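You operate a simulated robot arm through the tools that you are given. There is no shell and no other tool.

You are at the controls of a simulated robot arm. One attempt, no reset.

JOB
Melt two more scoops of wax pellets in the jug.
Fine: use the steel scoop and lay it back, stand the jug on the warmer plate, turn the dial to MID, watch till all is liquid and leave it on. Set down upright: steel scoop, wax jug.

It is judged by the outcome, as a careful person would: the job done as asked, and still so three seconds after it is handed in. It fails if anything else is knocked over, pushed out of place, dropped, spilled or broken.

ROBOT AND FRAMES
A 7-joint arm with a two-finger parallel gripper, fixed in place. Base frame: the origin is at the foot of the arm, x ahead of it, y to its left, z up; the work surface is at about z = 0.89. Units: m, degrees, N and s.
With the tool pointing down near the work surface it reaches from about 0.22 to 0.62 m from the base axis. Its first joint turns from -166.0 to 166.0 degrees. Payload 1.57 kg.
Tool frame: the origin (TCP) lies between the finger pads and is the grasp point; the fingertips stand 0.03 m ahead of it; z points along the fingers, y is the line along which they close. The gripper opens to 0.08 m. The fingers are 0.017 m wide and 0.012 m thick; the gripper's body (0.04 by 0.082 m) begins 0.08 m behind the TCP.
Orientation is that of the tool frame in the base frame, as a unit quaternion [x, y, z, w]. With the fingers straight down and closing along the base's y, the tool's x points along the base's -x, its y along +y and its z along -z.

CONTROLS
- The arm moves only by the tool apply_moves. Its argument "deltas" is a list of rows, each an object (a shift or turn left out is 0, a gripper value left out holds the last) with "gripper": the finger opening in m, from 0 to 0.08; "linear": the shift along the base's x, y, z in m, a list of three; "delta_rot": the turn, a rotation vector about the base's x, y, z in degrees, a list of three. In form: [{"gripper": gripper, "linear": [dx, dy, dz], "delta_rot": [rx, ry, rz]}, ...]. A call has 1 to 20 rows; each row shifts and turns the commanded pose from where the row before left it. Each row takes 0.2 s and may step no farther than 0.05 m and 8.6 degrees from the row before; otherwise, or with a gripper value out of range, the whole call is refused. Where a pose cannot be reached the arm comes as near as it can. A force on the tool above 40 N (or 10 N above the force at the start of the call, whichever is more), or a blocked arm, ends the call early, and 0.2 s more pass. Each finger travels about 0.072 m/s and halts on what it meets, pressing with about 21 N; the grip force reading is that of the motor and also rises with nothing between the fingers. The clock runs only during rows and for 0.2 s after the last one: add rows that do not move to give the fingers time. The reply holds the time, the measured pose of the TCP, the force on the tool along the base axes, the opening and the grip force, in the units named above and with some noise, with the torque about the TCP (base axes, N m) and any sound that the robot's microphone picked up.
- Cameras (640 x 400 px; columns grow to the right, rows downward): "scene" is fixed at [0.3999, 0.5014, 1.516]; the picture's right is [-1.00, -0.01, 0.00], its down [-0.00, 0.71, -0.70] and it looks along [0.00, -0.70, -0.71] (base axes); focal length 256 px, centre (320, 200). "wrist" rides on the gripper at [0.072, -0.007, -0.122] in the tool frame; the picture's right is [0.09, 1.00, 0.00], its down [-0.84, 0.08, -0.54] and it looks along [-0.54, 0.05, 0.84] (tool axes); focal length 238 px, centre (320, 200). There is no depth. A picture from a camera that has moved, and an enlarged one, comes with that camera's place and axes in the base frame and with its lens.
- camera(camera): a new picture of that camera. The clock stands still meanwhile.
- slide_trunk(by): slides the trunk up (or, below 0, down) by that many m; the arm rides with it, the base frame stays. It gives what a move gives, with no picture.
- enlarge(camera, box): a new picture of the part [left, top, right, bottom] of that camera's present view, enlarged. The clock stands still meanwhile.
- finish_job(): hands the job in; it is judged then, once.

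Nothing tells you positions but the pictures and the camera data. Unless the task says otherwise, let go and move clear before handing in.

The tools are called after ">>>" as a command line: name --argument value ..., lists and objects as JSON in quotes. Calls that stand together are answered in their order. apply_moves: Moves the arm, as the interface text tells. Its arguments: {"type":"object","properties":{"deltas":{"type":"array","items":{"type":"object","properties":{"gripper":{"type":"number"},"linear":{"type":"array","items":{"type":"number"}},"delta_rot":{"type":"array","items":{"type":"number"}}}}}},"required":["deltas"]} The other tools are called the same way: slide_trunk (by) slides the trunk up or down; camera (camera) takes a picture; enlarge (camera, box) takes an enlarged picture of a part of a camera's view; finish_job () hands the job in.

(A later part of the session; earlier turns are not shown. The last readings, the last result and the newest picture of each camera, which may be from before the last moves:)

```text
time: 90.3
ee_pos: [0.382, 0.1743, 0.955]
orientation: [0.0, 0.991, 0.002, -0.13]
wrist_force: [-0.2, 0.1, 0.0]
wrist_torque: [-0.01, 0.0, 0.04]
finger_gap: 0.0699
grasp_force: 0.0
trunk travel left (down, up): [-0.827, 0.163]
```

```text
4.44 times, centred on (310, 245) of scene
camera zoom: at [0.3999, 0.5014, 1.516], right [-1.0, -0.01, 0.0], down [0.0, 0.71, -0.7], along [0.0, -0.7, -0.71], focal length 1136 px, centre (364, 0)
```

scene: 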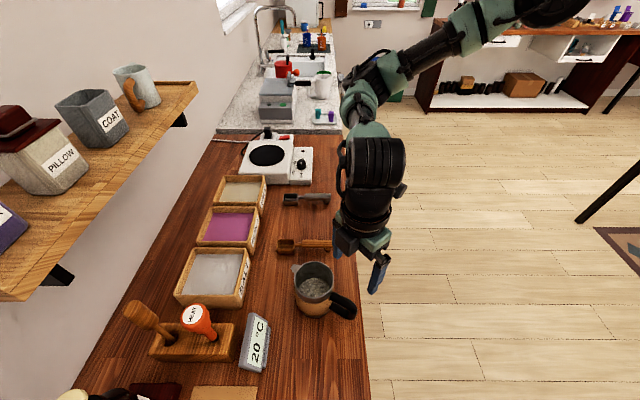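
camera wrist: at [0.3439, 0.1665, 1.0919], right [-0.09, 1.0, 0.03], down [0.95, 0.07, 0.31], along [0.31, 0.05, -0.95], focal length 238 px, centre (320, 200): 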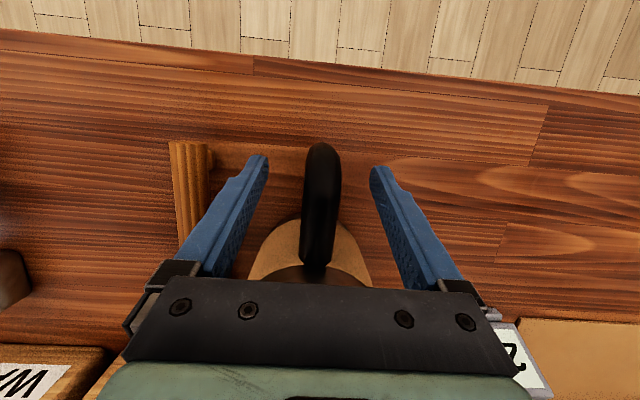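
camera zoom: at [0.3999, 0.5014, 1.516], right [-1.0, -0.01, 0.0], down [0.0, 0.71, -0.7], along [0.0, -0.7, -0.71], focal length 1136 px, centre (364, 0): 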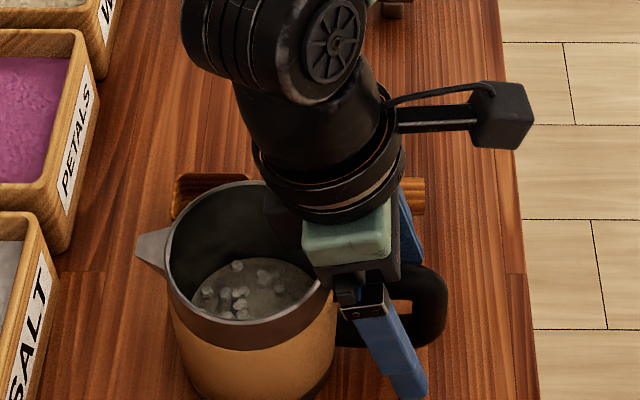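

The jug stands free. I'll lean the gripper back from +15° to -12° about the same grasp point and re-grip the handle.

>>> apply_moves --deltas '[{"delta_rot": [0, -6.75, 0], "linear": [0, 0, 0.002]}, {"delta_rot": [0, -6.75, 0]}, {"delta_rot": [0, -6.75, 0]}, {"delta_rot": [0, -6.75, 0]}, {}]'

>>> camera --camera "wrist"

>>> enlarge --camera "scene" --box '[240, 190, 400, 300]'

```text
time: 91.5
ee_pos: [0.3827, 0.1736, 0.9565]
orientation: [0.0, 0.994, 0.002, 0.107]
wrist_force: [-0.9, 0.3, -0.5]
wrist_torque: [-0.03, 0.01, -0.03]
finger_gap: 0.0699
grasp_force: 0.1
trunk travel left (down, up): [-0.827, 0.163]
```

```text
taken
camera wrist: at [0.2863, 0.1668, 1.061], right [-0.09, 1.0, -0.01], down [0.7, 0.07, 0.71], along [0.7, 0.05, -0.71], focal length 238 px, centre (320, 200)
```

wrist: 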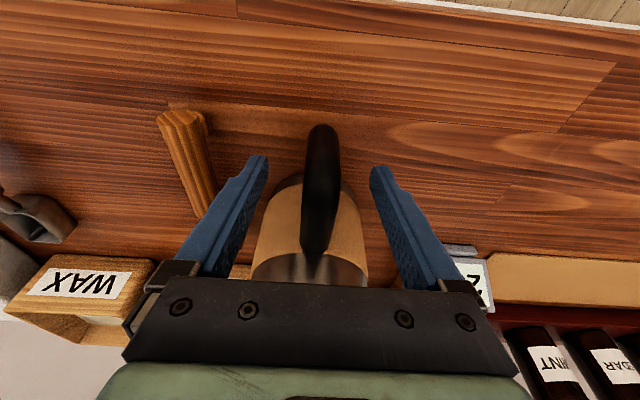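

```text
3.64 times, centred on (320, 245) of scene
camera zoom: at [0.3999, 0.5014, 1.516], right [-1.0, -0.01, 0.0], down [0.0, 0.71, -0.7], along [0.0, -0.7, -0.71], focal length 930 px, centre (320, 36)
```

zoom: 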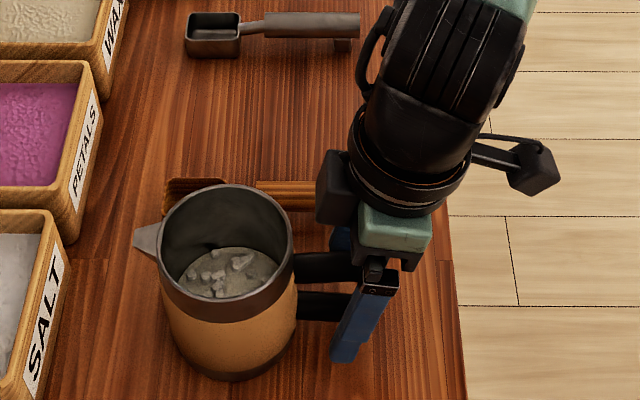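

The fingers straddle both bars of the handle. I'll drop 4 mm and close.

>>> apply_moves --deltas '[{"linear": [0, 0, -0.004]}, {"gripper": 0.04}, {"gripper": 0.02}, {"gripper": 0.0}, {}, {}]'

>>> apply_moves --deltas '[{"linear": [0, 0, 0.006]}, {"linear": [0, 0, 0.01]}, {"linear": [0, 0, 0.01]}, {}]'

>>> enlarge --camera "scene" --box '[240, 190, 400, 300]'

```text
time: 92.9
ee_pos: [0.3814, 0.1735, 0.9529]
orientation: [0.0, 0.994, 0.003, 0.105]
wrist_force: [0.8, -0.8, -0.7]
wrist_torque: [-0.02, -0.05, -0.02]
finger_gap: 0.0198
grasp_force: 20.9
trunk travel left (down, up): [-0.827, 0.163]
```

```text
time: 93.9
ee_pos: [0.3821, 0.1724, 0.9798]
orientation: [0.0, 0.995, 0.002, 0.105]
wrist_force: [-0.6, 0.7, -3.3]
wrist_torque: [0.03, 0.18, -0.01]
finger_gap: 0.0198
grasp_force: 20.4
trunk travel left (down, up): [-0.827, 0.163]
```

```text
3.64 times, centred on (320, 245) of scene
camera zoom: at [0.3999, 0.5014, 1.516], right [-1.0, -0.01, 0.0], down [0.0, 0.71, -0.7], along [0.0, -0.7, -0.71], focal length 930 px, centre (320, 36)
```

zoom: 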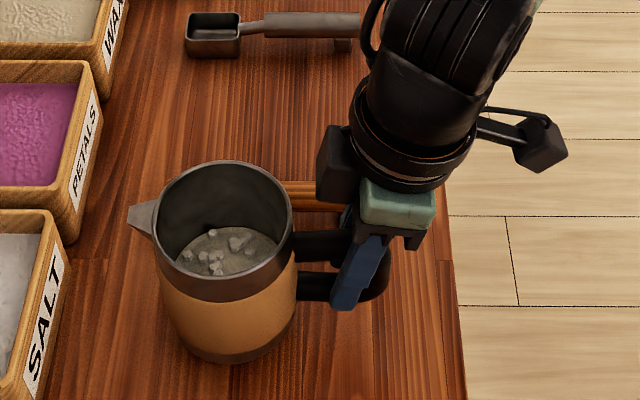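

The jug is lifted and upright. I'll raise it and carry it toward the warmer, rotating the handle so it ends up facing away from the dial.

>>> apply_moves --deltas '[{"linear": [0, 0, 0.02]}, {"linear": [0, 0, 0.03]}, {"linear": [0, 0, 0.03]}, {"linear": [0.003, -0.01, 0.03]}, {"linear": [0.008, -0.022, 0], "delta_rot": [0, 0, -4]}, {"linear": [0.012, -0.028, 0], "delta_rot": [0, 0, -4]}, {"linear": [0.012, -0.028, 0], "delta_rot": [0, 0, -4]}, {"linear": [0.012, -0.028, 0], "delta_rot": [0, 0, -4]}, {"linear": [0.012, -0.028, 0], "delta_rot": [0, 0, -4]}, {"linear": [0.012, -0.028, 0], "delta_rot": [0, 0, -4]}, {"linear": [0.012, -0.028, 0], "delta_rot": [0, 0, -4]}, {"linear": [0.012, -0.028, 0], "delta_rot": [0, 0, -4]}, {"linear": [0.012, -0.026, 0], "delta_rot": [0, 0, -4]}, {"linear": [0.008, -0.018, 0], "delta_rot": [0, 0, -4]}, {}]'

>>> camera --camera "scene"

>>> camera --camera "wrist"

```text
time: 97.1
ee_pos: [0.4966, -0.0994, 1.0882]
orientation: [0.34, 0.934, -0.034, 0.1]
wrist_force: [0.1, 0.0, -3.3]
wrist_torque: [0.15, 0.1, 0.0]
finger_gap: 0.02
grasp_force: 20.7
trunk travel left (down, up): [-0.827, 0.163]
```

```text
taken
```

scene: 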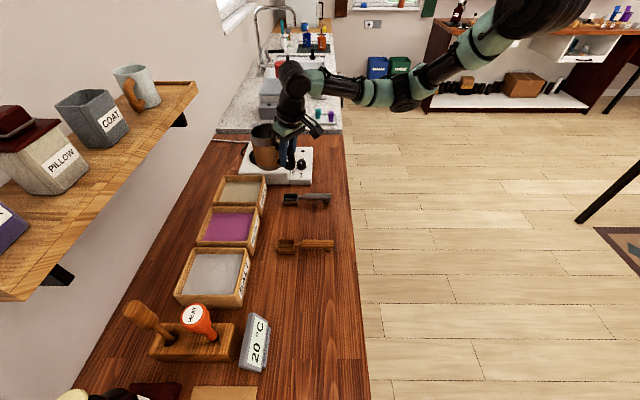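

```text
taken
camera wrist: at [0.4189, -0.0436, 1.1933], right [0.57, 0.82, -0.01], down [0.59, -0.4, 0.71], along [0.57, -0.41, -0.71], focal length 238 px, centre (320, 200)
```

wrist: 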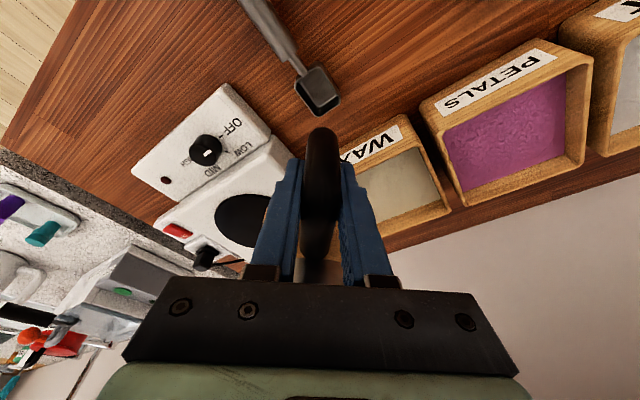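

On course: the plate is visible below ahead. I'll continue until the jug is above the plate.

>>> apply_moves --deltas '[{"linear": [0.007, -0.015, 0], "delta_rot": [0, 0, -3]}, {"linear": [0.011, -0.025, 0], "delta_rot": [0, 0, -3.5]}, {"linear": [0.011, -0.025, 0], "delta_rot": [0, 0, -3.5]}, {"linear": [0.011, -0.025, 0], "delta_rot": [0, 0, -3.5]}, {"linear": [0.011, -0.025, 0], "delta_rot": [0, 0, -3.5]}, {"linear": [0.0085, -0.016, 0], "delta_rot": [0, 0, -3]}, {"linear": [0.0035, -0.008, 0], "delta_rot": [0, 0, 0]}, {}]'

>>> enlarge --camera "scene" --box '[220, 100, 340, 200]'

>>> camera --camera "wrist"

```text
time: 98.9
ee_pos: [0.5618, -0.2378, 1.0885]
orientation: [0.496, 0.862, -0.05, 0.092]
wrist_force: [0.3, 0.4, -4.0]
wrist_torque: [0.17, 0.06, -0.03]
finger_gap: 0.0199
grasp_force: 21.0
trunk travel left (down, up): [-0.827, 0.163]
```

```text
4.00 times, centred on (280, 150) of scene
camera zoom: at [0.3999, 0.5014, 1.516], right [-1.0, -0.01, 0.0], down [0.0, 0.71, -0.7], along [0.0, -0.7, -0.71], focal length 1023 px, centre (480, 400)
```

zoom: 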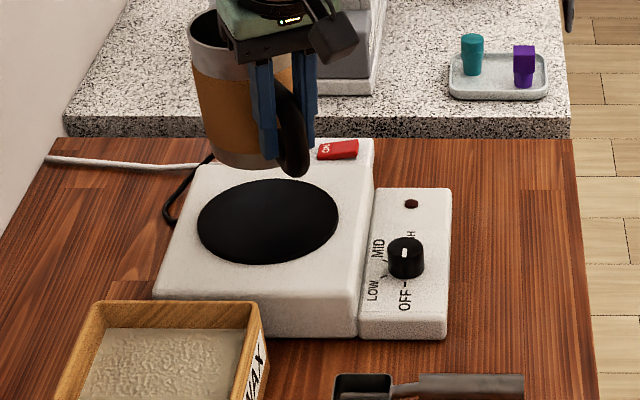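

```text
taken
camera wrist: at [0.5069, -0.1592, 1.1932], right [0.82, 0.58, -0.01], down [0.42, -0.57, 0.71], along [0.4, -0.58, -0.71], focal length 238 px, centre (320, 200)
```

wrist: 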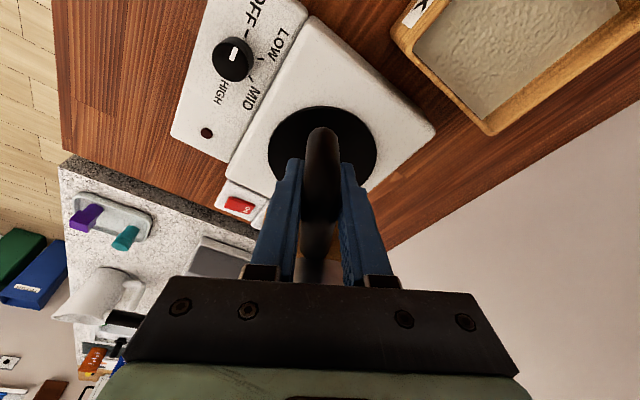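

The jug hangs above the plate, with the plate centre at ≈(0.602, -0.305) and the jug's predicted centre within a few millimetres. I'll lower it.

>>> apply_moves --deltas '[{"linear": [0, 0, -0.02]}, {"linear": [0, 0, -0.025]}, {"linear": [0, 0, -0.02]}, {"linear": [0, 0, -0.008]}, {}]'

>>> enlarge --camera "scene" --box '[220, 100, 340, 200]'

>>> camera --camera "wrist"

```text
time: 100.1
ee_pos: [0.561, -0.2369, 1.0186]
orientation: [0.496, 0.861, -0.052, 0.094]
wrist_force: [1.4, 0.5, 5.5]
wrist_torque: [-0.18, -0.1, 0.07]
finger_gap: 0.0198
grasp_force: 21.1
trunk travel left (down, up): [-0.827, 0.163]
```

```text
4.00 times, centred on (280, 150) of scene
camera zoom: at [0.3999, 0.5014, 1.516], right [-1.0, -0.01, 0.0], down [0.0, 0.71, -0.7], along [0.0, -0.7, -0.71], focal length 1023 px, centre (480, 400)
```

zoom: 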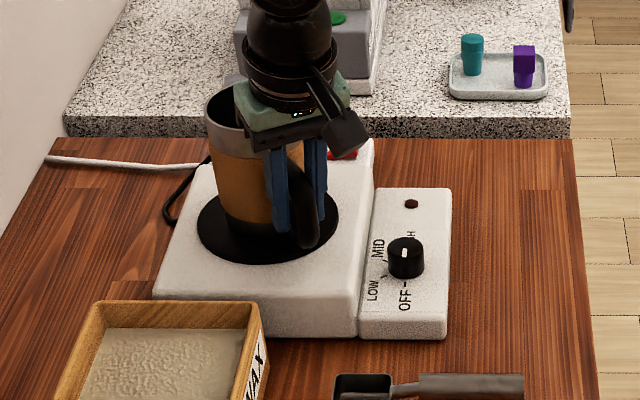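

```text
taken
camera wrist: at [0.5061, -0.1574, 1.1217], right [0.82, 0.58, -0.01], down [0.41, -0.57, 0.71], along [0.4, -0.58, -0.71], focal length 238 px, centre (320, 200)
```

wrist: 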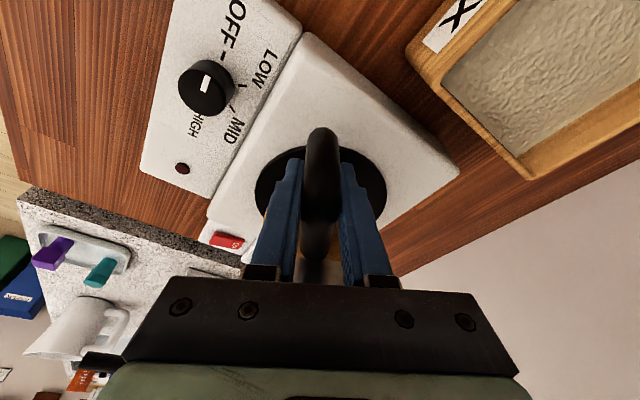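

It has just touched the plate (top ≈0.955), but sits a bit far back. I'll lift a few millimetres, shift toward the plate centre (-5 mm x, +12 mm y), and lower again.

>>> apply_moves --deltas '[{"linear": [0, 0, 0.008]}, {"linear": [-0.0025, 0.006, 0.002]}, {"linear": [-0.0025, 0.006, 0]}, {}]'

>>> enlarge --camera "scene" --box '[235, 110, 315, 170]'

```text
time: 101.1
ee_pos: [0.5549, -0.2266, 1.0245]
orientation: [0.497, 0.861, -0.05, 0.093]
wrist_force: [-0.2, 0.2, -3.8]
wrist_torque: [0.15, 0.1, 0.0]
finger_gap: 0.02
grasp_force: 21.2
trunk travel left (down, up): [-0.827, 0.163]
```

```text
6.67 times, centred on (275, 140) of scene
camera zoom: at [0.3999, 0.5014, 1.516], right [-1.0, -0.01, 0.0], down [0.0, 0.71, -0.7], along [0.0, -0.7, -0.71], focal length 1704 px, centre (620, 600)
```

zoom: 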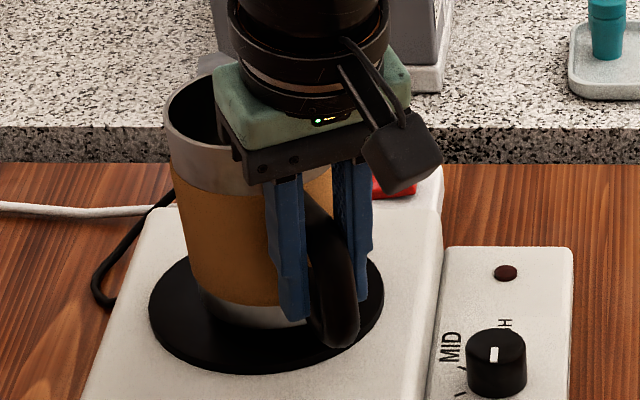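

Slightly more toward the front for centring, then lower to contact.

>>> apply_moves --deltas '[{"linear": [0.003, 0.007, 0]}, {"linear": [0, 0, -0.004]}, {"linear": [0, 0, -0.002]}, {}]'

>>> enlarge --camera "scene" --box '[235, 110, 315, 170]'

```text
time: 102.1
ee_pos: [0.5588, -0.2198, 1.0188]
orientation: [0.497, 0.861, -0.05, 0.093]
wrist_force: [-0.6, 0.2, -3.5]
wrist_torque: [0.17, 0.07, 0.0]
finger_gap: 0.0198
grasp_force: 21.4
trunk travel left (down, up): [-0.827, 0.163]
```

```text
6.67 times, centred on (275, 140) of scene
camera zoom: at [0.3999, 0.5014, 1.516], right [-1.0, -0.01, 0.0], down [0.0, 0.71, -0.7], along [0.0, -0.7, -0.71], focal length 1704 px, centre (620, 600)
```

zoom: 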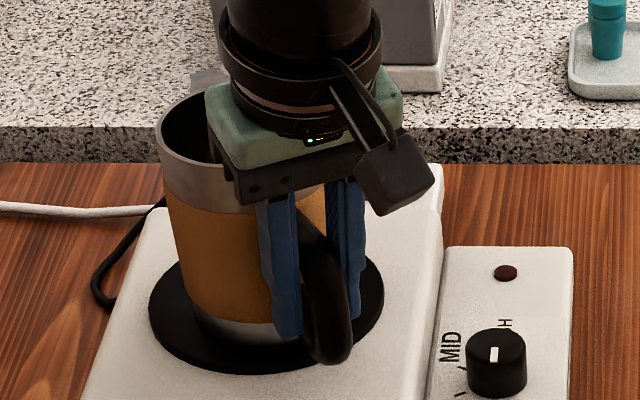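

Well centred now. I'll lower in millimetre steps until contact.

>>> apply_moves --deltas '[{"linear": [0, 0, -0.0015]}, {"linear": [0, 0, -0.0015]}, {}]'

```text
time: 102.9
ee_pos: [0.5601, -0.2196, 1.0179]
orientation: [0.497, 0.861, -0.051, 0.094]
wrist_force: [0.1, -0.3, 3.4]
wrist_torque: [-0.11, -0.06, -0.03]
finger_gap: 0.0197
grasp_force: 20.6
trunk travel left (down, up): [-0.827, 0.163]
```

Contact with the plate. Releasing and withdrawing straight up.

>>> apply_moves --deltas '[{"gripper": 0.03}, {"gripper": 0.045}, {"gripper": 0.06}, {}, {"linear": [-0.003, 0.005, 0.03]}, {"linear": [-0.005, 0.01, 0.04]}, {"linear": [-0.01, 0.02, 0.04]}, {"linear": [-0.02, 0.03, 0.02]}, {"linear": [-0.02, 0.03, 0.02]}, {}]'

>>> enlarge --camera "scene" --box '[220, 100, 340, 200]'

>>> camera --camera "wrist"

```text
time: 105.1
ee_pos: [0.501, -0.126, 1.1689]
orientation: [0.496, 0.862, -0.05, 0.092]
wrist_force: [1.0, -0.1, 0.7]
wrist_torque: [0.01, 0.01, -0.02]
finger_gap: 0.0601
grasp_force: 0.0
trunk travel left (down, up): [-0.827, 0.163]
```

```text
4.00 times, centred on (280, 150) of scene
camera zoom: at [0.3999, 0.5014, 1.516], right [-1.0, -0.01, 0.0], down [0.0, 0.71, -0.7], along [0.0, -0.7, -0.71], focal length 1023 px, centre (480, 400)
```

zoom: 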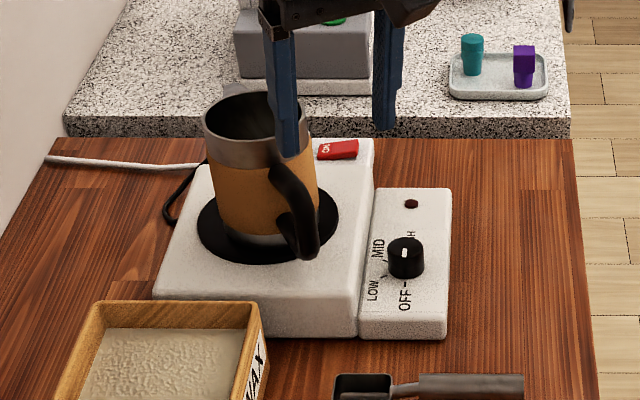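

```text
taken
camera wrist: at [0.4465, -0.0455, 1.2724], right [0.82, 0.58, -0.01], down [0.42, -0.57, 0.71], along [0.4, -0.58, -0.71], focal length 238 px, centre (320, 200)
```

wrist: 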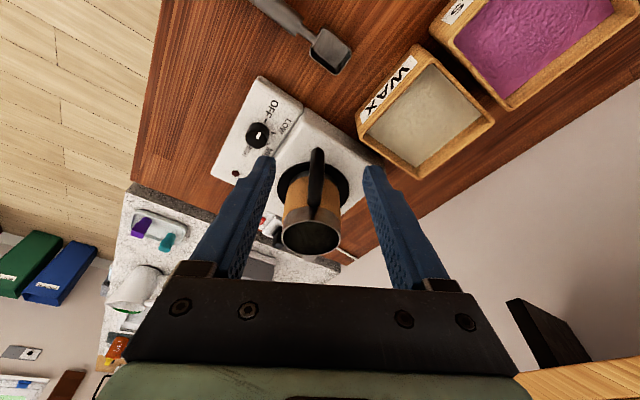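

The jug stands centred on the plate. Next the dial: I'll straighten the gripper, yaw it to +60° (so I can turn 120° clockwise to MID), and hover over the dial for a close look.

>>> apply_moves --deltas '[{"linear": [-0.003, 0, 0], "delta_rot": [5.2, 3, 0]}, {"linear": [-0.003, 0, 0], "delta_rot": [5.2, 3, 0]}, {"linear": [-0.002, -0.008, 0], "delta_rot": [0, 0, 8]}, {"linear": [-0.002, -0.008, 0], "delta_rot": [0, 0, 8]}, {"linear": [-0.002, -0.008, 0], "delta_rot": [0, 0, 8]}, {"linear": [-0.002, -0.008, 0], "delta_rot": [0, 0, 8]}, {"linear": [-0.002, -0.008, 0], "delta_rot": [0, 0, 8]}, {"linear": [-0.002, -0.008, 0], "delta_rot": [0, 0, 8]}, {"linear": [-0.002, -0.008, 0], "delta_rot": [0, 0, 8]}, {"linear": [-0.002, -0.008, 0], "delta_rot": [0, 0, 8]}, {"linear": [-0.002, -0.008, 0], "delta_rot": [0, 0, 8]}, {"linear": [-0.002, -0.008, 0], "delta_rot": [0, 0, 8]}, {"linear": [-0.002, -0.008, -0.01], "delta_rot": [0, 0, 8]}, {"linear": [0, -0.008, -0.01], "delta_rot": [0, 0, 8]}, {"linear": [0, -0.008, -0.01], "delta_rot": [0, 0, 8]}, {"linear": [0, -0.008, -0.01], "delta_rot": [0, 0, 8]}, {"linear": [0, -0.008, -0.01], "delta_rot": [0, 0, 8]}, {}]'

>>> camera --camera "wrist"

>>> enlarge --camera "scene" --box '[220, 100, 340, 200]'

```text
time: 108.9
ee_pos: [0.4732, -0.2456, 1.1181]
orientation: [-0.501, 0.865, 0.003, -0.001]
wrist_force: [-0.5, -0.1, 0.4]
wrist_torque: [-0.04, -0.03, 0.03]
finger_gap: 0.0599
grasp_force: 0.1
trunk travel left (down, up): [-0.827, 0.163]
```

```text
taken
camera wrist: at [0.4432, -0.3103, 1.24], right [-0.91, 0.42, 0.01], down [0.35, 0.76, 0.54], along [0.22, 0.5, -0.84], focal length 238 px, centre (320, 200)
```

wrist: 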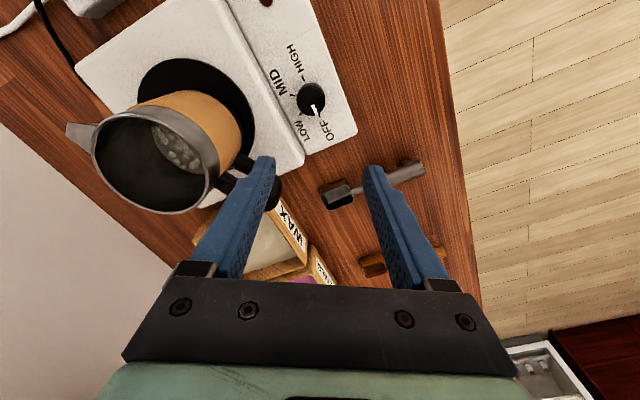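

```text
4.00 times, centred on (280, 150) of scene
camera zoom: at [0.3999, 0.5014, 1.516], right [-1.0, -0.01, 0.0], down [0.0, 0.71, -0.7], along [0.0, -0.7, -0.71], focal length 1023 px, centre (480, 400)
```

zoom: 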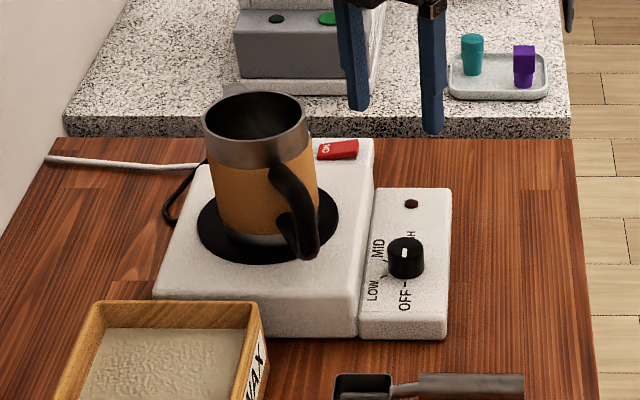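

>>> enlarge --camera "wrist" --box '[260, 40, 360, 160]'

```text
3.33 times, centred on (310, 100) of wrist
camera zoom: at [0.4432, -0.3103, 1.24], right [-0.91, 0.42, 0.01], down [0.35, 0.76, 0.54], along [0.22, 0.5, -0.84], focal length 794 px, centre (353, 533)
```

zoom: 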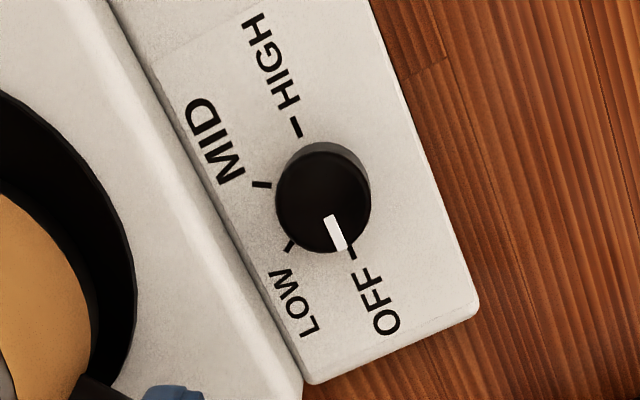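

Clear view: dial centre ≈(0.474, -0.263), diameter ≈0.033, with MID 120° clockwise from OFF. I'll lower the open fingers around it.

>>> apply_moves --deltas '[{"linear": [0.0006, -0.009, -0.02]}, {"linear": [0, -0.0086, -0.03]}, {"linear": [0, 0, -0.04]}, {"linear": [0, 0, -0.03]}, {"linear": [0, 0, -0.013]}, {}]'

>>> camera --camera "wrist"

>>> enlarge --camera "scene" --box '[260, 120, 340, 190]'

```text
time: 110.3
ee_pos: [0.474, -0.2622, 0.9831]
orientation: [-0.501, 0.866, 0.003, 0.0]
wrist_force: [0.4, 0.2, 0.3]
wrist_torque: [-0.02, -0.01, 0.01]
finger_gap: 0.06
grasp_force: 0.0
trunk travel left (down, up): [-0.827, 0.163]
```

```text
taken
camera wrist: at [0.443, -0.3274, 1.1053], right [-0.91, 0.42, 0.01], down [0.35, 0.76, 0.54], along [0.22, 0.5, -0.84], focal length 238 px, centre (320, 200)
```

wrist: 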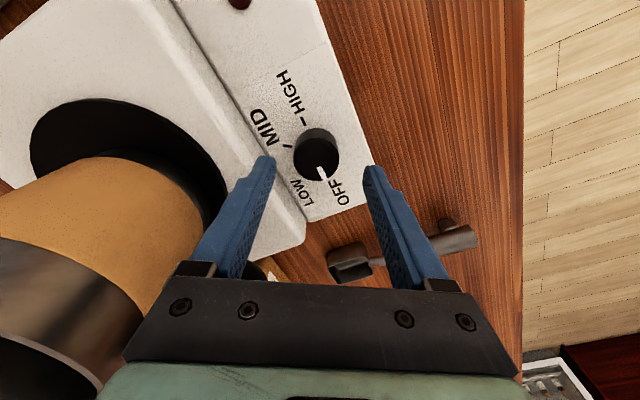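

```text
5.71 times, centred on (300, 155) of scene
camera zoom: at [0.3999, 0.5014, 1.516], right [-1.0, -0.01, 0.0], down [0.0, 0.71, -0.7], along [0.0, -0.7, -0.71], focal length 1461 px, centre (434, 457)
```

zoom: 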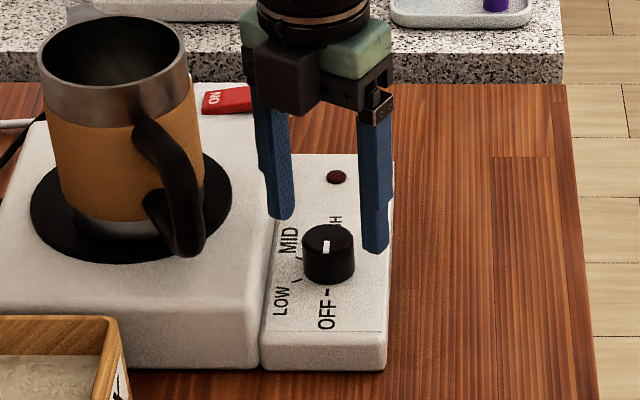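

>>> apply_moves --deltas '[{"linear": [-0.001, -0.002, -0.01]}, {"linear": [0, 0, -0.008]}, {}]'

>>> camera --camera "wrist"

>>> enlarge --camera "scene" --box '[270, 130, 334, 180]'

```text
time: 111.1
ee_pos: [0.4722, -0.2621, 0.9664]
orientation: [-0.501, 0.866, 0.003, 0.0]
wrist_force: [0.9, 0.2, 0.1]
wrist_torque: [0.02, -0.01, 0.0]
finger_gap: 0.0601
grasp_force: 0.0
trunk travel left (down, up): [-0.827, 0.163]
```

```text
taken
camera wrist: at [0.4424, -0.3287, 1.0879], right [-0.91, 0.42, 0.01], down [0.35, 0.76, 0.54], along [0.22, 0.5, -0.84], focal length 238 px, centre (320, 200)
```

wrist: 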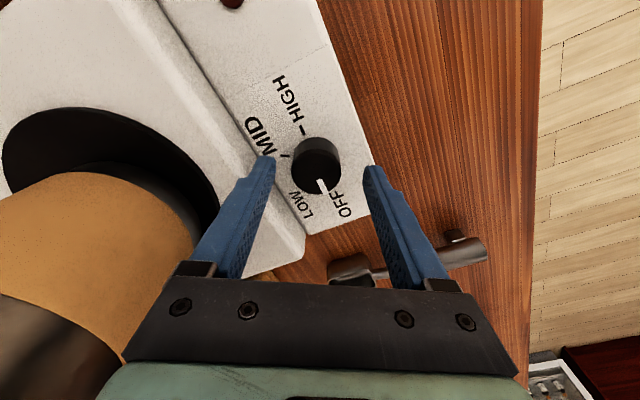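

```text
8.00 times, centred on (302, 155) of scene
camera zoom: at [0.3999, 0.5014, 1.516], right [-1.0, -0.01, 0.0], down [0.0, 0.71, -0.7], along [0.0, -0.7, -0.71], focal length 2045 px, centre (464, 560)
```

zoom: 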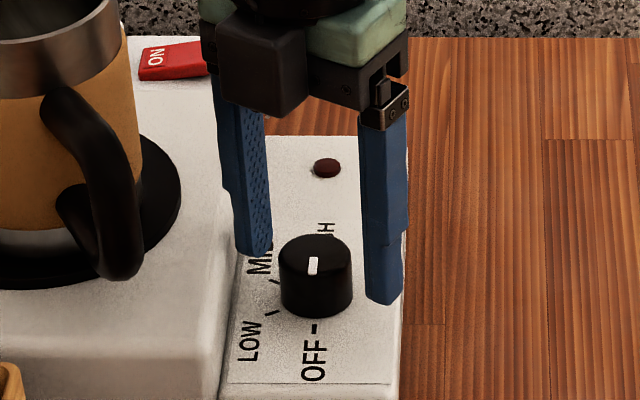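

The dial top is around z≈0.937. I'll shift 3 mm and lower the fingertips alongside it, stopping short of the panel.

>>> apply_moves --deltas '[{"linear": [-0.001, -0.003, 0]}, {"linear": [0, 0, -0.008]}, {"linear": [0, 0, -0.006]}, {"linear": [0, 0, -0.004]}, {}]'

>>> camera --camera "wrist"

>>> enlarge --camera "scene" --box '[270, 130, 334, 180]'

```text
time: 112.3
ee_pos: [0.4713, -0.2657, 0.95]
orientation: [-0.5, 0.866, 0.001, 0.0]
wrist_force: [1.3, -0.4, 20.6]
wrist_torque: [-0.03, 0.21, 0.19]
finger_gap: 0.0586
grasp_force: 0.1
trunk travel left (down, up): [-0.827, 0.163]
```

```text
taken
camera wrist: at [0.4411, -0.3328, 1.0725], right [-0.91, 0.42, 0.0], down [0.35, 0.76, 0.54], along [0.23, 0.49, -0.84], focal length 238 px, centre (320, 200)
```

wrist: 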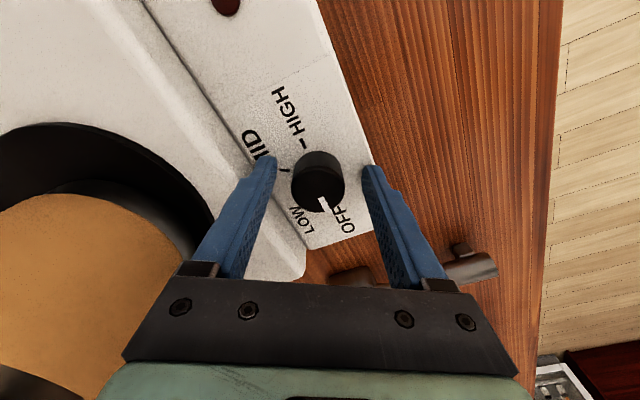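

```text
8.00 times, centred on (302, 155) of scene
camera zoom: at [0.3999, 0.5014, 1.516], right [-1.0, -0.01, 0.0], down [0.0, 0.71, -0.7], along [0.0, -0.7, -0.71], focal length 2045 px, centre (464, 560)
```

zoom: 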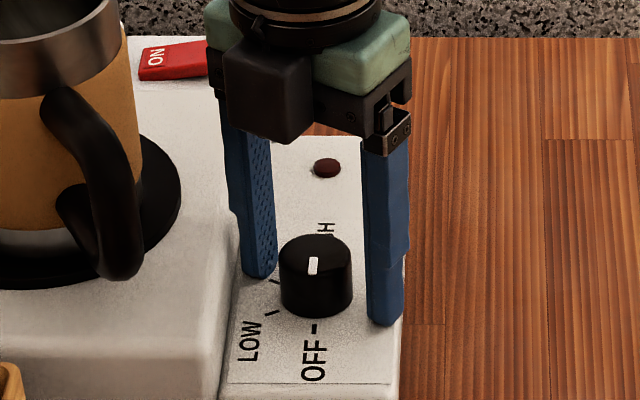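

The fingertips just touched the panel (z≈0.92). I'll raise 5 mm and close on the dial.

>>> apply_moves --deltas '[{"linear": [0, 0, 0.005]}, {"gripper": 0.045}, {"gripper": 0.035}, {"gripper": 0.02}, {}, {}]'

>>> enlarge --camera "scene" --box '[270, 130, 334, 180]'

```text
time: 113.7
ee_pos: [0.4708, -0.2678, 0.9512]
orientation: [-0.5, 0.866, 0.002, 0.0]
wrist_force: [10.0, -7.8, -5.1]
wrist_torque: [-0.87, -0.83, -0.03]
finger_gap: 0.0333
grasp_force: 41.0
trunk travel left (down, up): [-0.827, 0.163]
```

```text
8.00 times, centred on (302, 155) of scene
camera zoom: at [0.3999, 0.5014, 1.516], right [-1.0, -0.01, 0.0], down [0.0, 0.71, -0.7], along [0.0, -0.7, -0.71], focal length 2045 px, centre (464, 560)
```

zoom: 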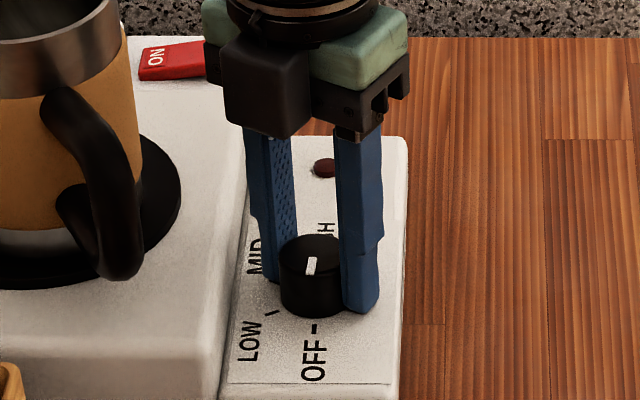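

The dial is gripped (gap 0.033). I'll relax the sideways load by nudging toward the dial axis, then turn a first few degrees clockwise.

>>> apply_moves --deltas '[{"linear": [0.002, -0.0012, 0]}, {}]'

```text
time: 114.3
ee_pos: [0.4725, -0.2691, 0.951]
orientation: [-0.5, 0.866, 0.003, 0.0]
wrist_force: [1.8, -3.4, -2.1]
wrist_torque: [-1.08, -0.76, 0.03]
finger_gap: 0.0329
grasp_force: 41.4
trunk travel left (down, up): [-0.827, 0.163]
```

>>> apply_moves --deltas '[{"delta_rot": [0, 0, -6]}, {"delta_rot": [0, 0, -8]}, {"delta_rot": [0, 0, -8]}, {"delta_rot": [0, 0, -8]}, {}]'

>>> enlarge --camera "scene" --box '[270, 130, 334, 180]'

```text
time: 115.5
ee_pos: [0.4702, -0.2676, 0.9524]
orientation: [-0.258, 0.966, 0.004, -0.001]
wrist_force: [-12.5, 2.3, -3.1]
wrist_torque: [-0.29, -0.88, 0.02]
finger_gap: 0.0328
grasp_force: 41.5
trunk travel left (down, up): [-0.827, 0.163]
```

```text
8.00 times, centred on (302, 155) of scene
camera zoom: at [0.3999, 0.5014, 1.516], right [-1.0, -0.01, 0.0], down [0.0, 0.71, -0.7], along [0.0, -0.7, -0.71], focal length 2045 px, centre (464, 560)
```

zoom: 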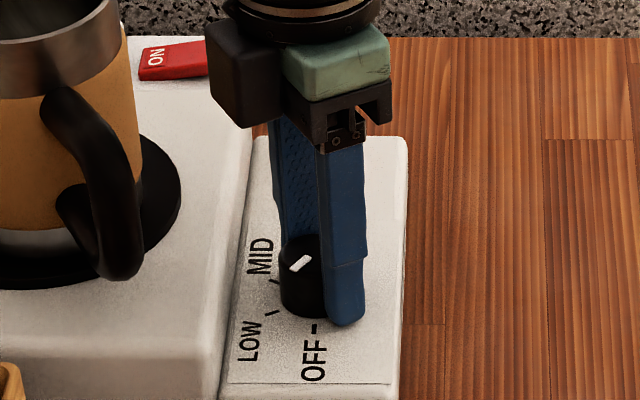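

The dial turns with the fingers. I'll continue clockwise, trimming the sideways load.

>>> apply_moves --deltas '[{"linear": [-0.002, 0.0005, 0], "delta_rot": [0, 0, -6]}, {"linear": [-0.001, 0, 0], "delta_rot": [0, 0, -8]}, {"delta_rot": [0, 0, -8]}, {"delta_rot": [0, 0, -8]}, {}]'

>>> enlarge --camera "scene" --box '[270, 130, 334, 180]'

```text
time: 116.7
ee_pos: [0.4708, -0.2653, 0.9524]
orientation: [0.001, 1.0, 0.004, 0.001]
wrist_force: [-2.7, 10.9, -8.6]
wrist_torque: [-0.84, 0.54, 0.06]
finger_gap: 0.0331
grasp_force: 40.9
trunk travel left (down, up): [-0.827, 0.163]
```

```text
8.00 times, centred on (302, 155) of scene
camera zoom: at [0.3999, 0.5014, 1.516], right [-1.0, -0.01, 0.0], down [0.0, 0.71, -0.7], along [0.0, -0.7, -0.71], focal length 2045 px, centre (464, 560)
```

zoom: 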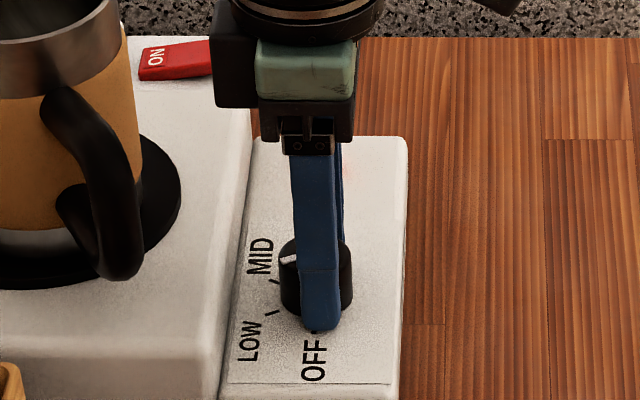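

>>> apply_moves --deltas '[{"linear": [-0.0005, 0.002, 0.0005], "delta_rot": [0, 0, -6]}, {"linear": [0, 0.001, 0.0005], "delta_rot": [0, 0, -8]}, {"delta_rot": [0, 0, -8]}, {"delta_rot": [0, 0, -8]}, {}]'

>>> enlarge --camera "scene" --box '[270, 130, 334, 180]'

```text
time: 117.9
ee_pos: [0.4711, -0.263, 0.9526]
orientation: [0.26, 0.966, 0.003, 0.0]
wrist_force: [5.2, 11.5, -20.6]
wrist_torque: [-1.05, -0.41, 0.0]
finger_gap: 0.033
grasp_force: 41.4
trunk travel left (down, up): [-0.827, 0.163]
```

```text
8.00 times, centred on (302, 155) of scene
camera zoom: at [0.3999, 0.5014, 1.516], right [-1.0, -0.01, 0.0], down [0.0, 0.71, -0.7], along [0.0, -0.7, -0.71], focal length 2045 px, centre (464, 560)
```

zoom: 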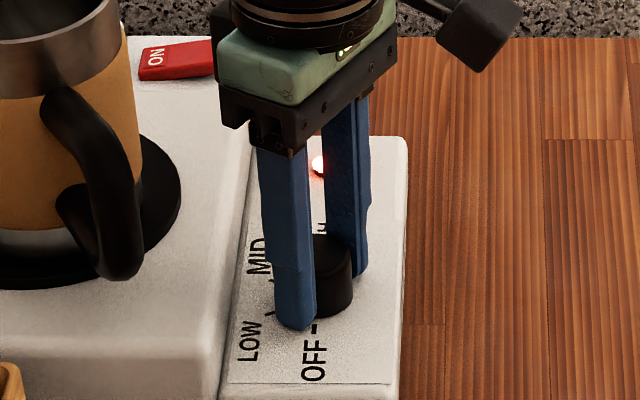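

The lamp has lit, so the warmer is powered. 30° remain to reach MID, so I'll continue.

>>> apply_moves --deltas '[{"linear": [0.0005, 0.0015, -0.001], "delta_rot": [0, 0, -6]}, {"linear": [0.0005, 0.001, -0.0005], "delta_rot": [0, 0, -8]}, {"delta_rot": [0, 0, -8]}, {"delta_rot": [0, 0, -8]}, {}]'

>>> enlarge --camera "scene" --box '[270, 130, 334, 180]'

>>> camera --camera "wrist"

```text
time: 119.1
ee_pos: [0.4716, -0.2624, 0.9514]
orientation: [0.501, 0.866, 0.002, 0.002]
wrist_force: [8.7, 6.1, -3.9]
wrist_torque: [0.75, 1.28, 0.0]
finger_gap: 0.0329
grasp_force: 41.3
trunk travel left (down, up): [-0.827, 0.163]
```

```text
8.00 times, centred on (302, 155) of scene
camera zoom: at [0.3999, 0.5014, 1.516], right [-1.0, -0.01, 0.0], down [0.0, 0.71, -0.7], along [0.0, -0.7, -0.71], focal length 2045 px, centre (464, 560)
```

zoom: 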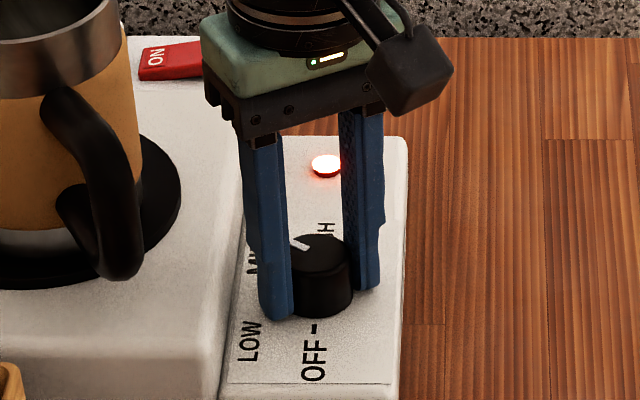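

```text
taken
camera wrist: at [0.4298, -0.2027, 1.0744], right [0.82, 0.58, 0.0], down [0.48, -0.69, 0.54], along [0.32, -0.44, -0.84], focal length 238 px, centre (320, 200)
```

wrist: 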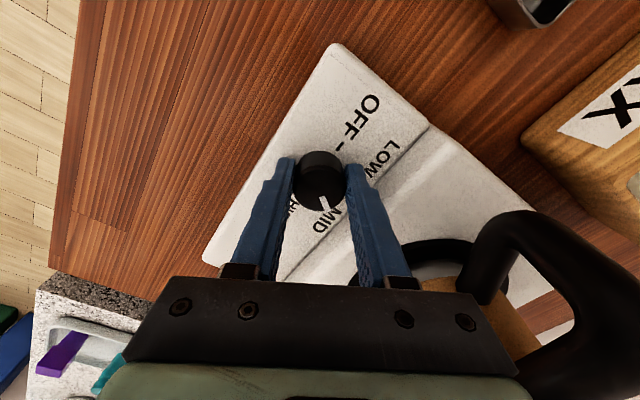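

>>> enlarge --camera "wrist" --box '[270, 90, 410, 240]'

```text
2.67 times, centred on (340, 165) of wrist
camera zoom: at [0.4298, -0.2027, 1.0744], right [0.82, 0.58, 0.0], down [0.48, -0.69, 0.54], along [0.32, -0.44, -0.84], focal length 636 px, centre (267, 293)
```

zoom: 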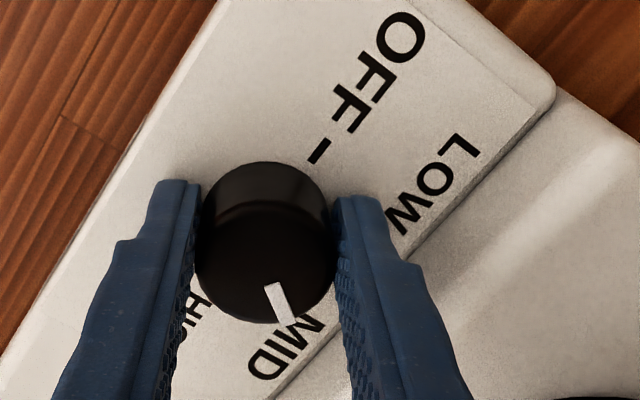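

The pointer appears to face the MID mark. I'll release, rise, and verify from above.

>>> apply_moves --deltas '[{"gripper": 0.045}, {"gripper": 0.06}, {}, {"linear": [0, 0, 0.02]}, {"linear": [-0.005, 0.01, 0.04]}, {"linear": [-0.01, 0.02, 0.04]}, {"linear": [-0.015, 0.02, 0.03]}, {}]'

>>> enlarge --camera "scene" --box '[262, 130, 342, 190]'

>>> camera --camera "wrist"

```text
time: 120.9
ee_pos: [0.4377, -0.2109, 1.0837]
orientation: [0.501, 0.866, 0.002, 0.002]
wrist_force: [-0.3, 0.2, 0.9]
wrist_torque: [0.0, -0.05, -0.03]
finger_gap: 0.06
grasp_force: 0.1
trunk travel left (down, up): [-0.827, 0.163]
```

```text
6.67 times, centred on (302, 160) of scene
camera zoom: at [0.3999, 0.5014, 1.516], right [-1.0, -0.01, 0.0], down [0.0, 0.71, -0.7], along [0.0, -0.7, -0.71], focal length 1704 px, centre (440, 467)
```

zoom: 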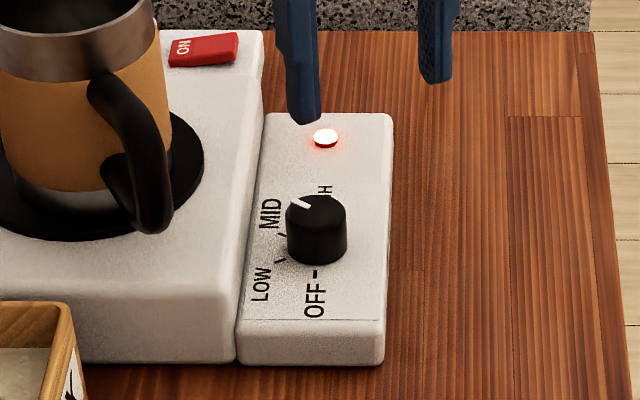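

```text
taken
camera wrist: at [0.3957, -0.1515, 1.2062], right [0.82, 0.58, 0.0], down [0.48, -0.69, 0.54], along [0.32, -0.44, -0.84], focal length 238 px, centre (320, 200)
```

wrist: 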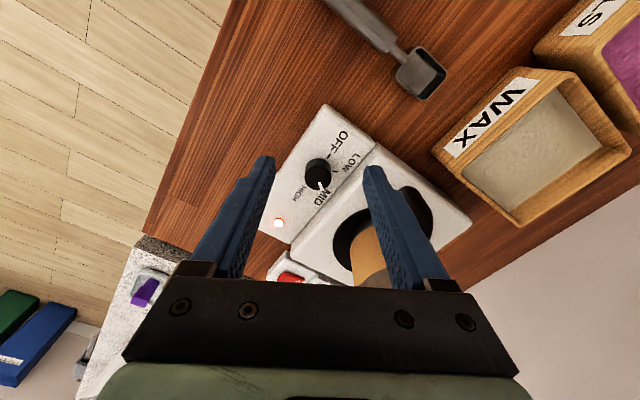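

>>> enlarge --camera "wrist" --box '[280, 110, 380, 235]'

>>> enlarge --camera "scene" --box '[280, 140, 320, 170]'

```text
3.20 times, centred on (330, 172) of wrist
camera zoom: at [0.3957, -0.1515, 1.2062], right [0.82, 0.58, 0.0], down [0.48, -0.69, 0.54], along [0.32, -0.44, -0.84], focal length 763 px, centre (288, 288)
```

zoom: 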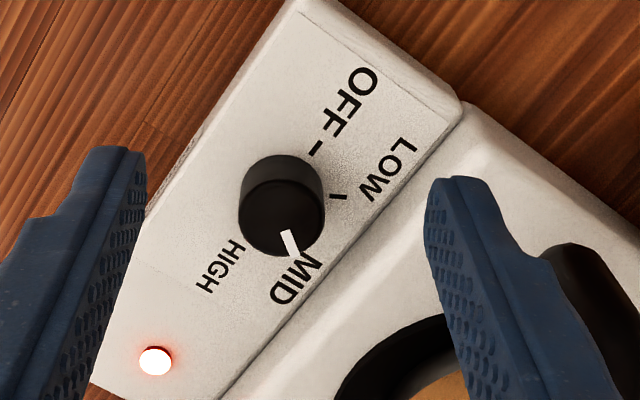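

```text
13.33 times, centred on (300, 155) of scene
camera zoom: at [0.3999, 0.5014, 1.516], right [-1.0, -0.01, 0.0], down [0.0, 0.71, -0.7], along [0.0, -0.7, -0.71], focal length 3409 px, centre (587, 800)
```

zoom: 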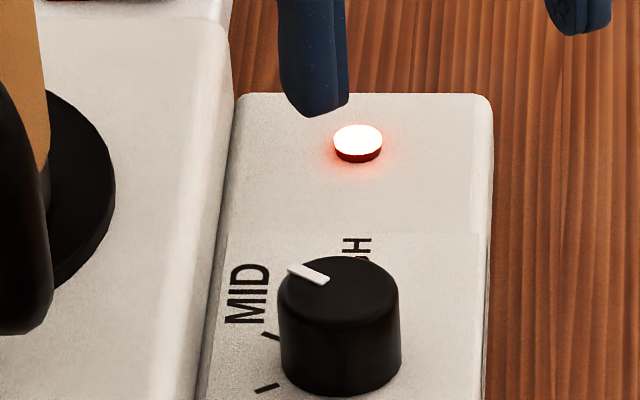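

The lamp is on and the pointer is at about MID, though I measure it maybe 5° past. I'll take a straight-down view to verify the dial, and also look into the jug.

>>> apply_moves --deltas '[{"linear": [0, 0, 0.04]}, {"linear": [0, 0, 0.04]}, {"linear": [0.0097, -0.0065, 0], "delta_rot": [0, 0, 7.5]}, {"linear": [0.0097, -0.0065, 0], "delta_rot": [0, 0, 7.5]}, {"linear": [0.0097, -0.0065, 0], "delta_rot": [0, 0, 7.5]}, {"linear": [0.0097, -0.0065, 0], "delta_rot": [0, 0, 7.5]}, {"linear": [0.0097, -0.0065, 0], "delta_rot": [0, 0, 7.5]}, {"linear": [0.0097, -0.0065, 0], "delta_rot": [0, 0, 7.5]}, {"linear": [0.0097, -0.0065, 0], "delta_rot": [0, 0, 7.5]}, {"linear": [0.0097, -0.0065, 0], "delta_rot": [0, 0, 7.5]}, {"delta_rot": [0, 7, 0]}, {"delta_rot": [0, 7, 0]}, {"delta_rot": [0, 7, 0]}, {"delta_rot": [0, 7, 0]}, {}]'

>>> camera --camera "wrist"

```text
time: 124.1
ee_pos: [0.4936, -0.2465, 1.1317]
orientation: [-0.002, 0.975, -0.005, -0.221]
wrist_force: [-0.3, -0.7, 0.0]
wrist_torque: [0.0, -0.01, -0.02]
finger_gap: 0.0601
grasp_force: 0.0
out of reach, approached as far as the arm can: row 13, 14
trunk travel left (down, up): [-0.827, 0.163]
```

```text
taken
camera wrist: at [0.4819, -0.2512, 1.2733], right [-0.09, 1.0, 0.03], down [0.99, 0.08, 0.13], along [0.12, 0.04, -0.99], focal length 238 px, centre (320, 200)
```

wrist: 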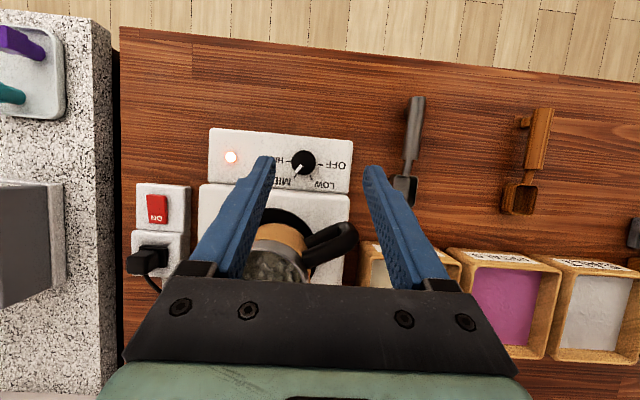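

>>> enlarge --camera "wrist" --box '[270, 130, 340, 200]'

>>> enlarge --camera "wrist" --box '[200, 200, 380, 300]'

>>> camera --camera "scene"

```text
5.71 times, centred on (305, 165) of wrist
camera zoom: at [0.4819, -0.2512, 1.2733], right [-0.09, 1.0, 0.03], down [0.99, 0.08, 0.13], along [0.12, 0.04, -0.99], focal length 1362 px, centre (406, 400)
```

zoom: 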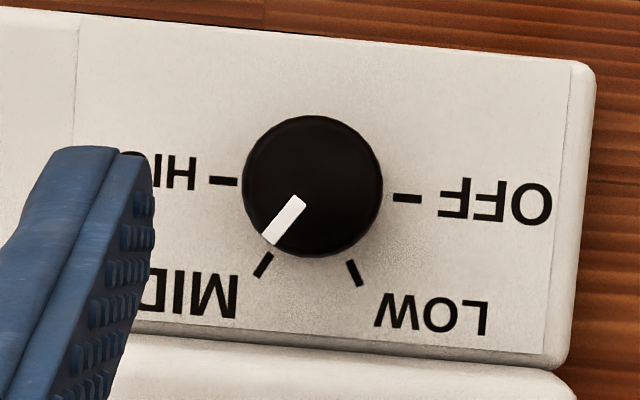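

```text
3.56 times, centred on (290, 250) of wrist
camera zoom: at [0.4819, -0.2512, 1.2733], right [-0.09, 1.0, 0.03], down [0.99, 0.08, 0.13], along [0.12, 0.04, -0.99], focal length 848 px, centre (427, 22)
```

zoom: 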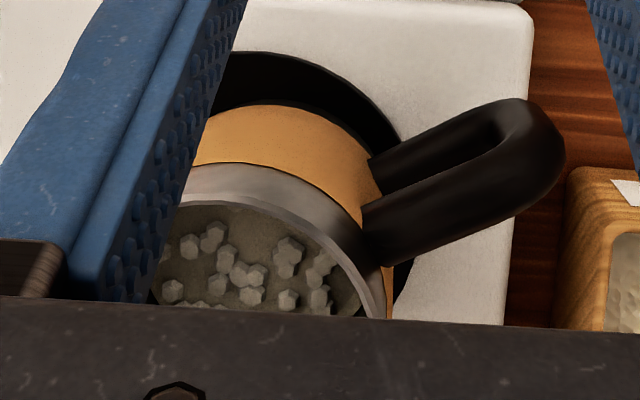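

```text
taken
```

scene: 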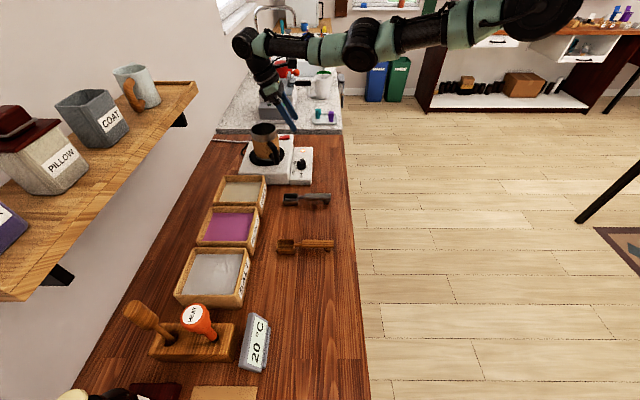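

The straight-down view confirms the pointer is on MID, within about 4° of its mark. Now I'll move to a pose that looks into the jug, and wait for the wax to melt.

>>> apply_moves --deltas '[{"linear": [0.005, 0, 0.015], "delta_rot": [0, -6.8, 0]}, {"linear": [0.005, 0, 0.015], "delta_rot": [0, -6.8, 0]}, {"linear": [0.01, -0.003, 0.004], "delta_rot": [0, 0, -6.5]}, {"linear": [0.01, -0.003, 0], "delta_rot": [0, 0, -6.5]}, {"linear": [0.01, -0.003, 0], "delta_rot": [0, 0, -6.5]}, {"linear": [0.004, -0.003, 0], "delta_rot": [0, 0, -6.5]}, {}, {}]'

>>> camera --camera "wrist"

```text
time: 125.9
ee_pos: [0.5235, -0.2515, 1.1596]
orientation: [0.224, 0.967, 0.031, -0.119]
wrist_force: [0.1, -0.3, -0.8]
wrist_torque: [0.04, 0.02, 0.02]
finger_gap: 0.0599
grasp_force: 0.1
out of reach, approached as far as the arm can: row 1, 5, 6
trunk travel left (down, up): [-0.827, 0.163]
```

```text
taken
camera wrist: at [0.484, -0.2404, 1.2955], right [0.36, 0.93, 0.03], down [0.88, -0.35, 0.32], along [0.31, -0.09, -0.95], focal length 238 px, centre (320, 200)
```

wrist: 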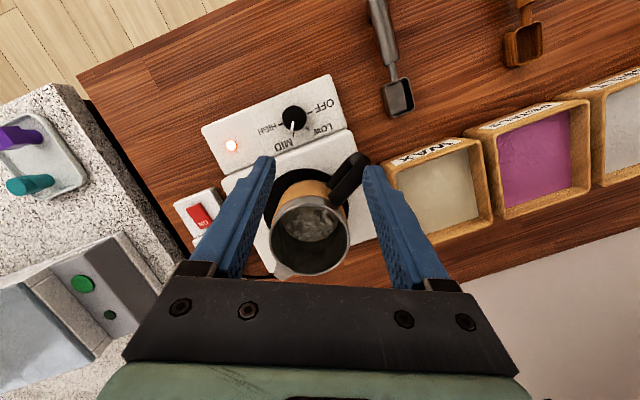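

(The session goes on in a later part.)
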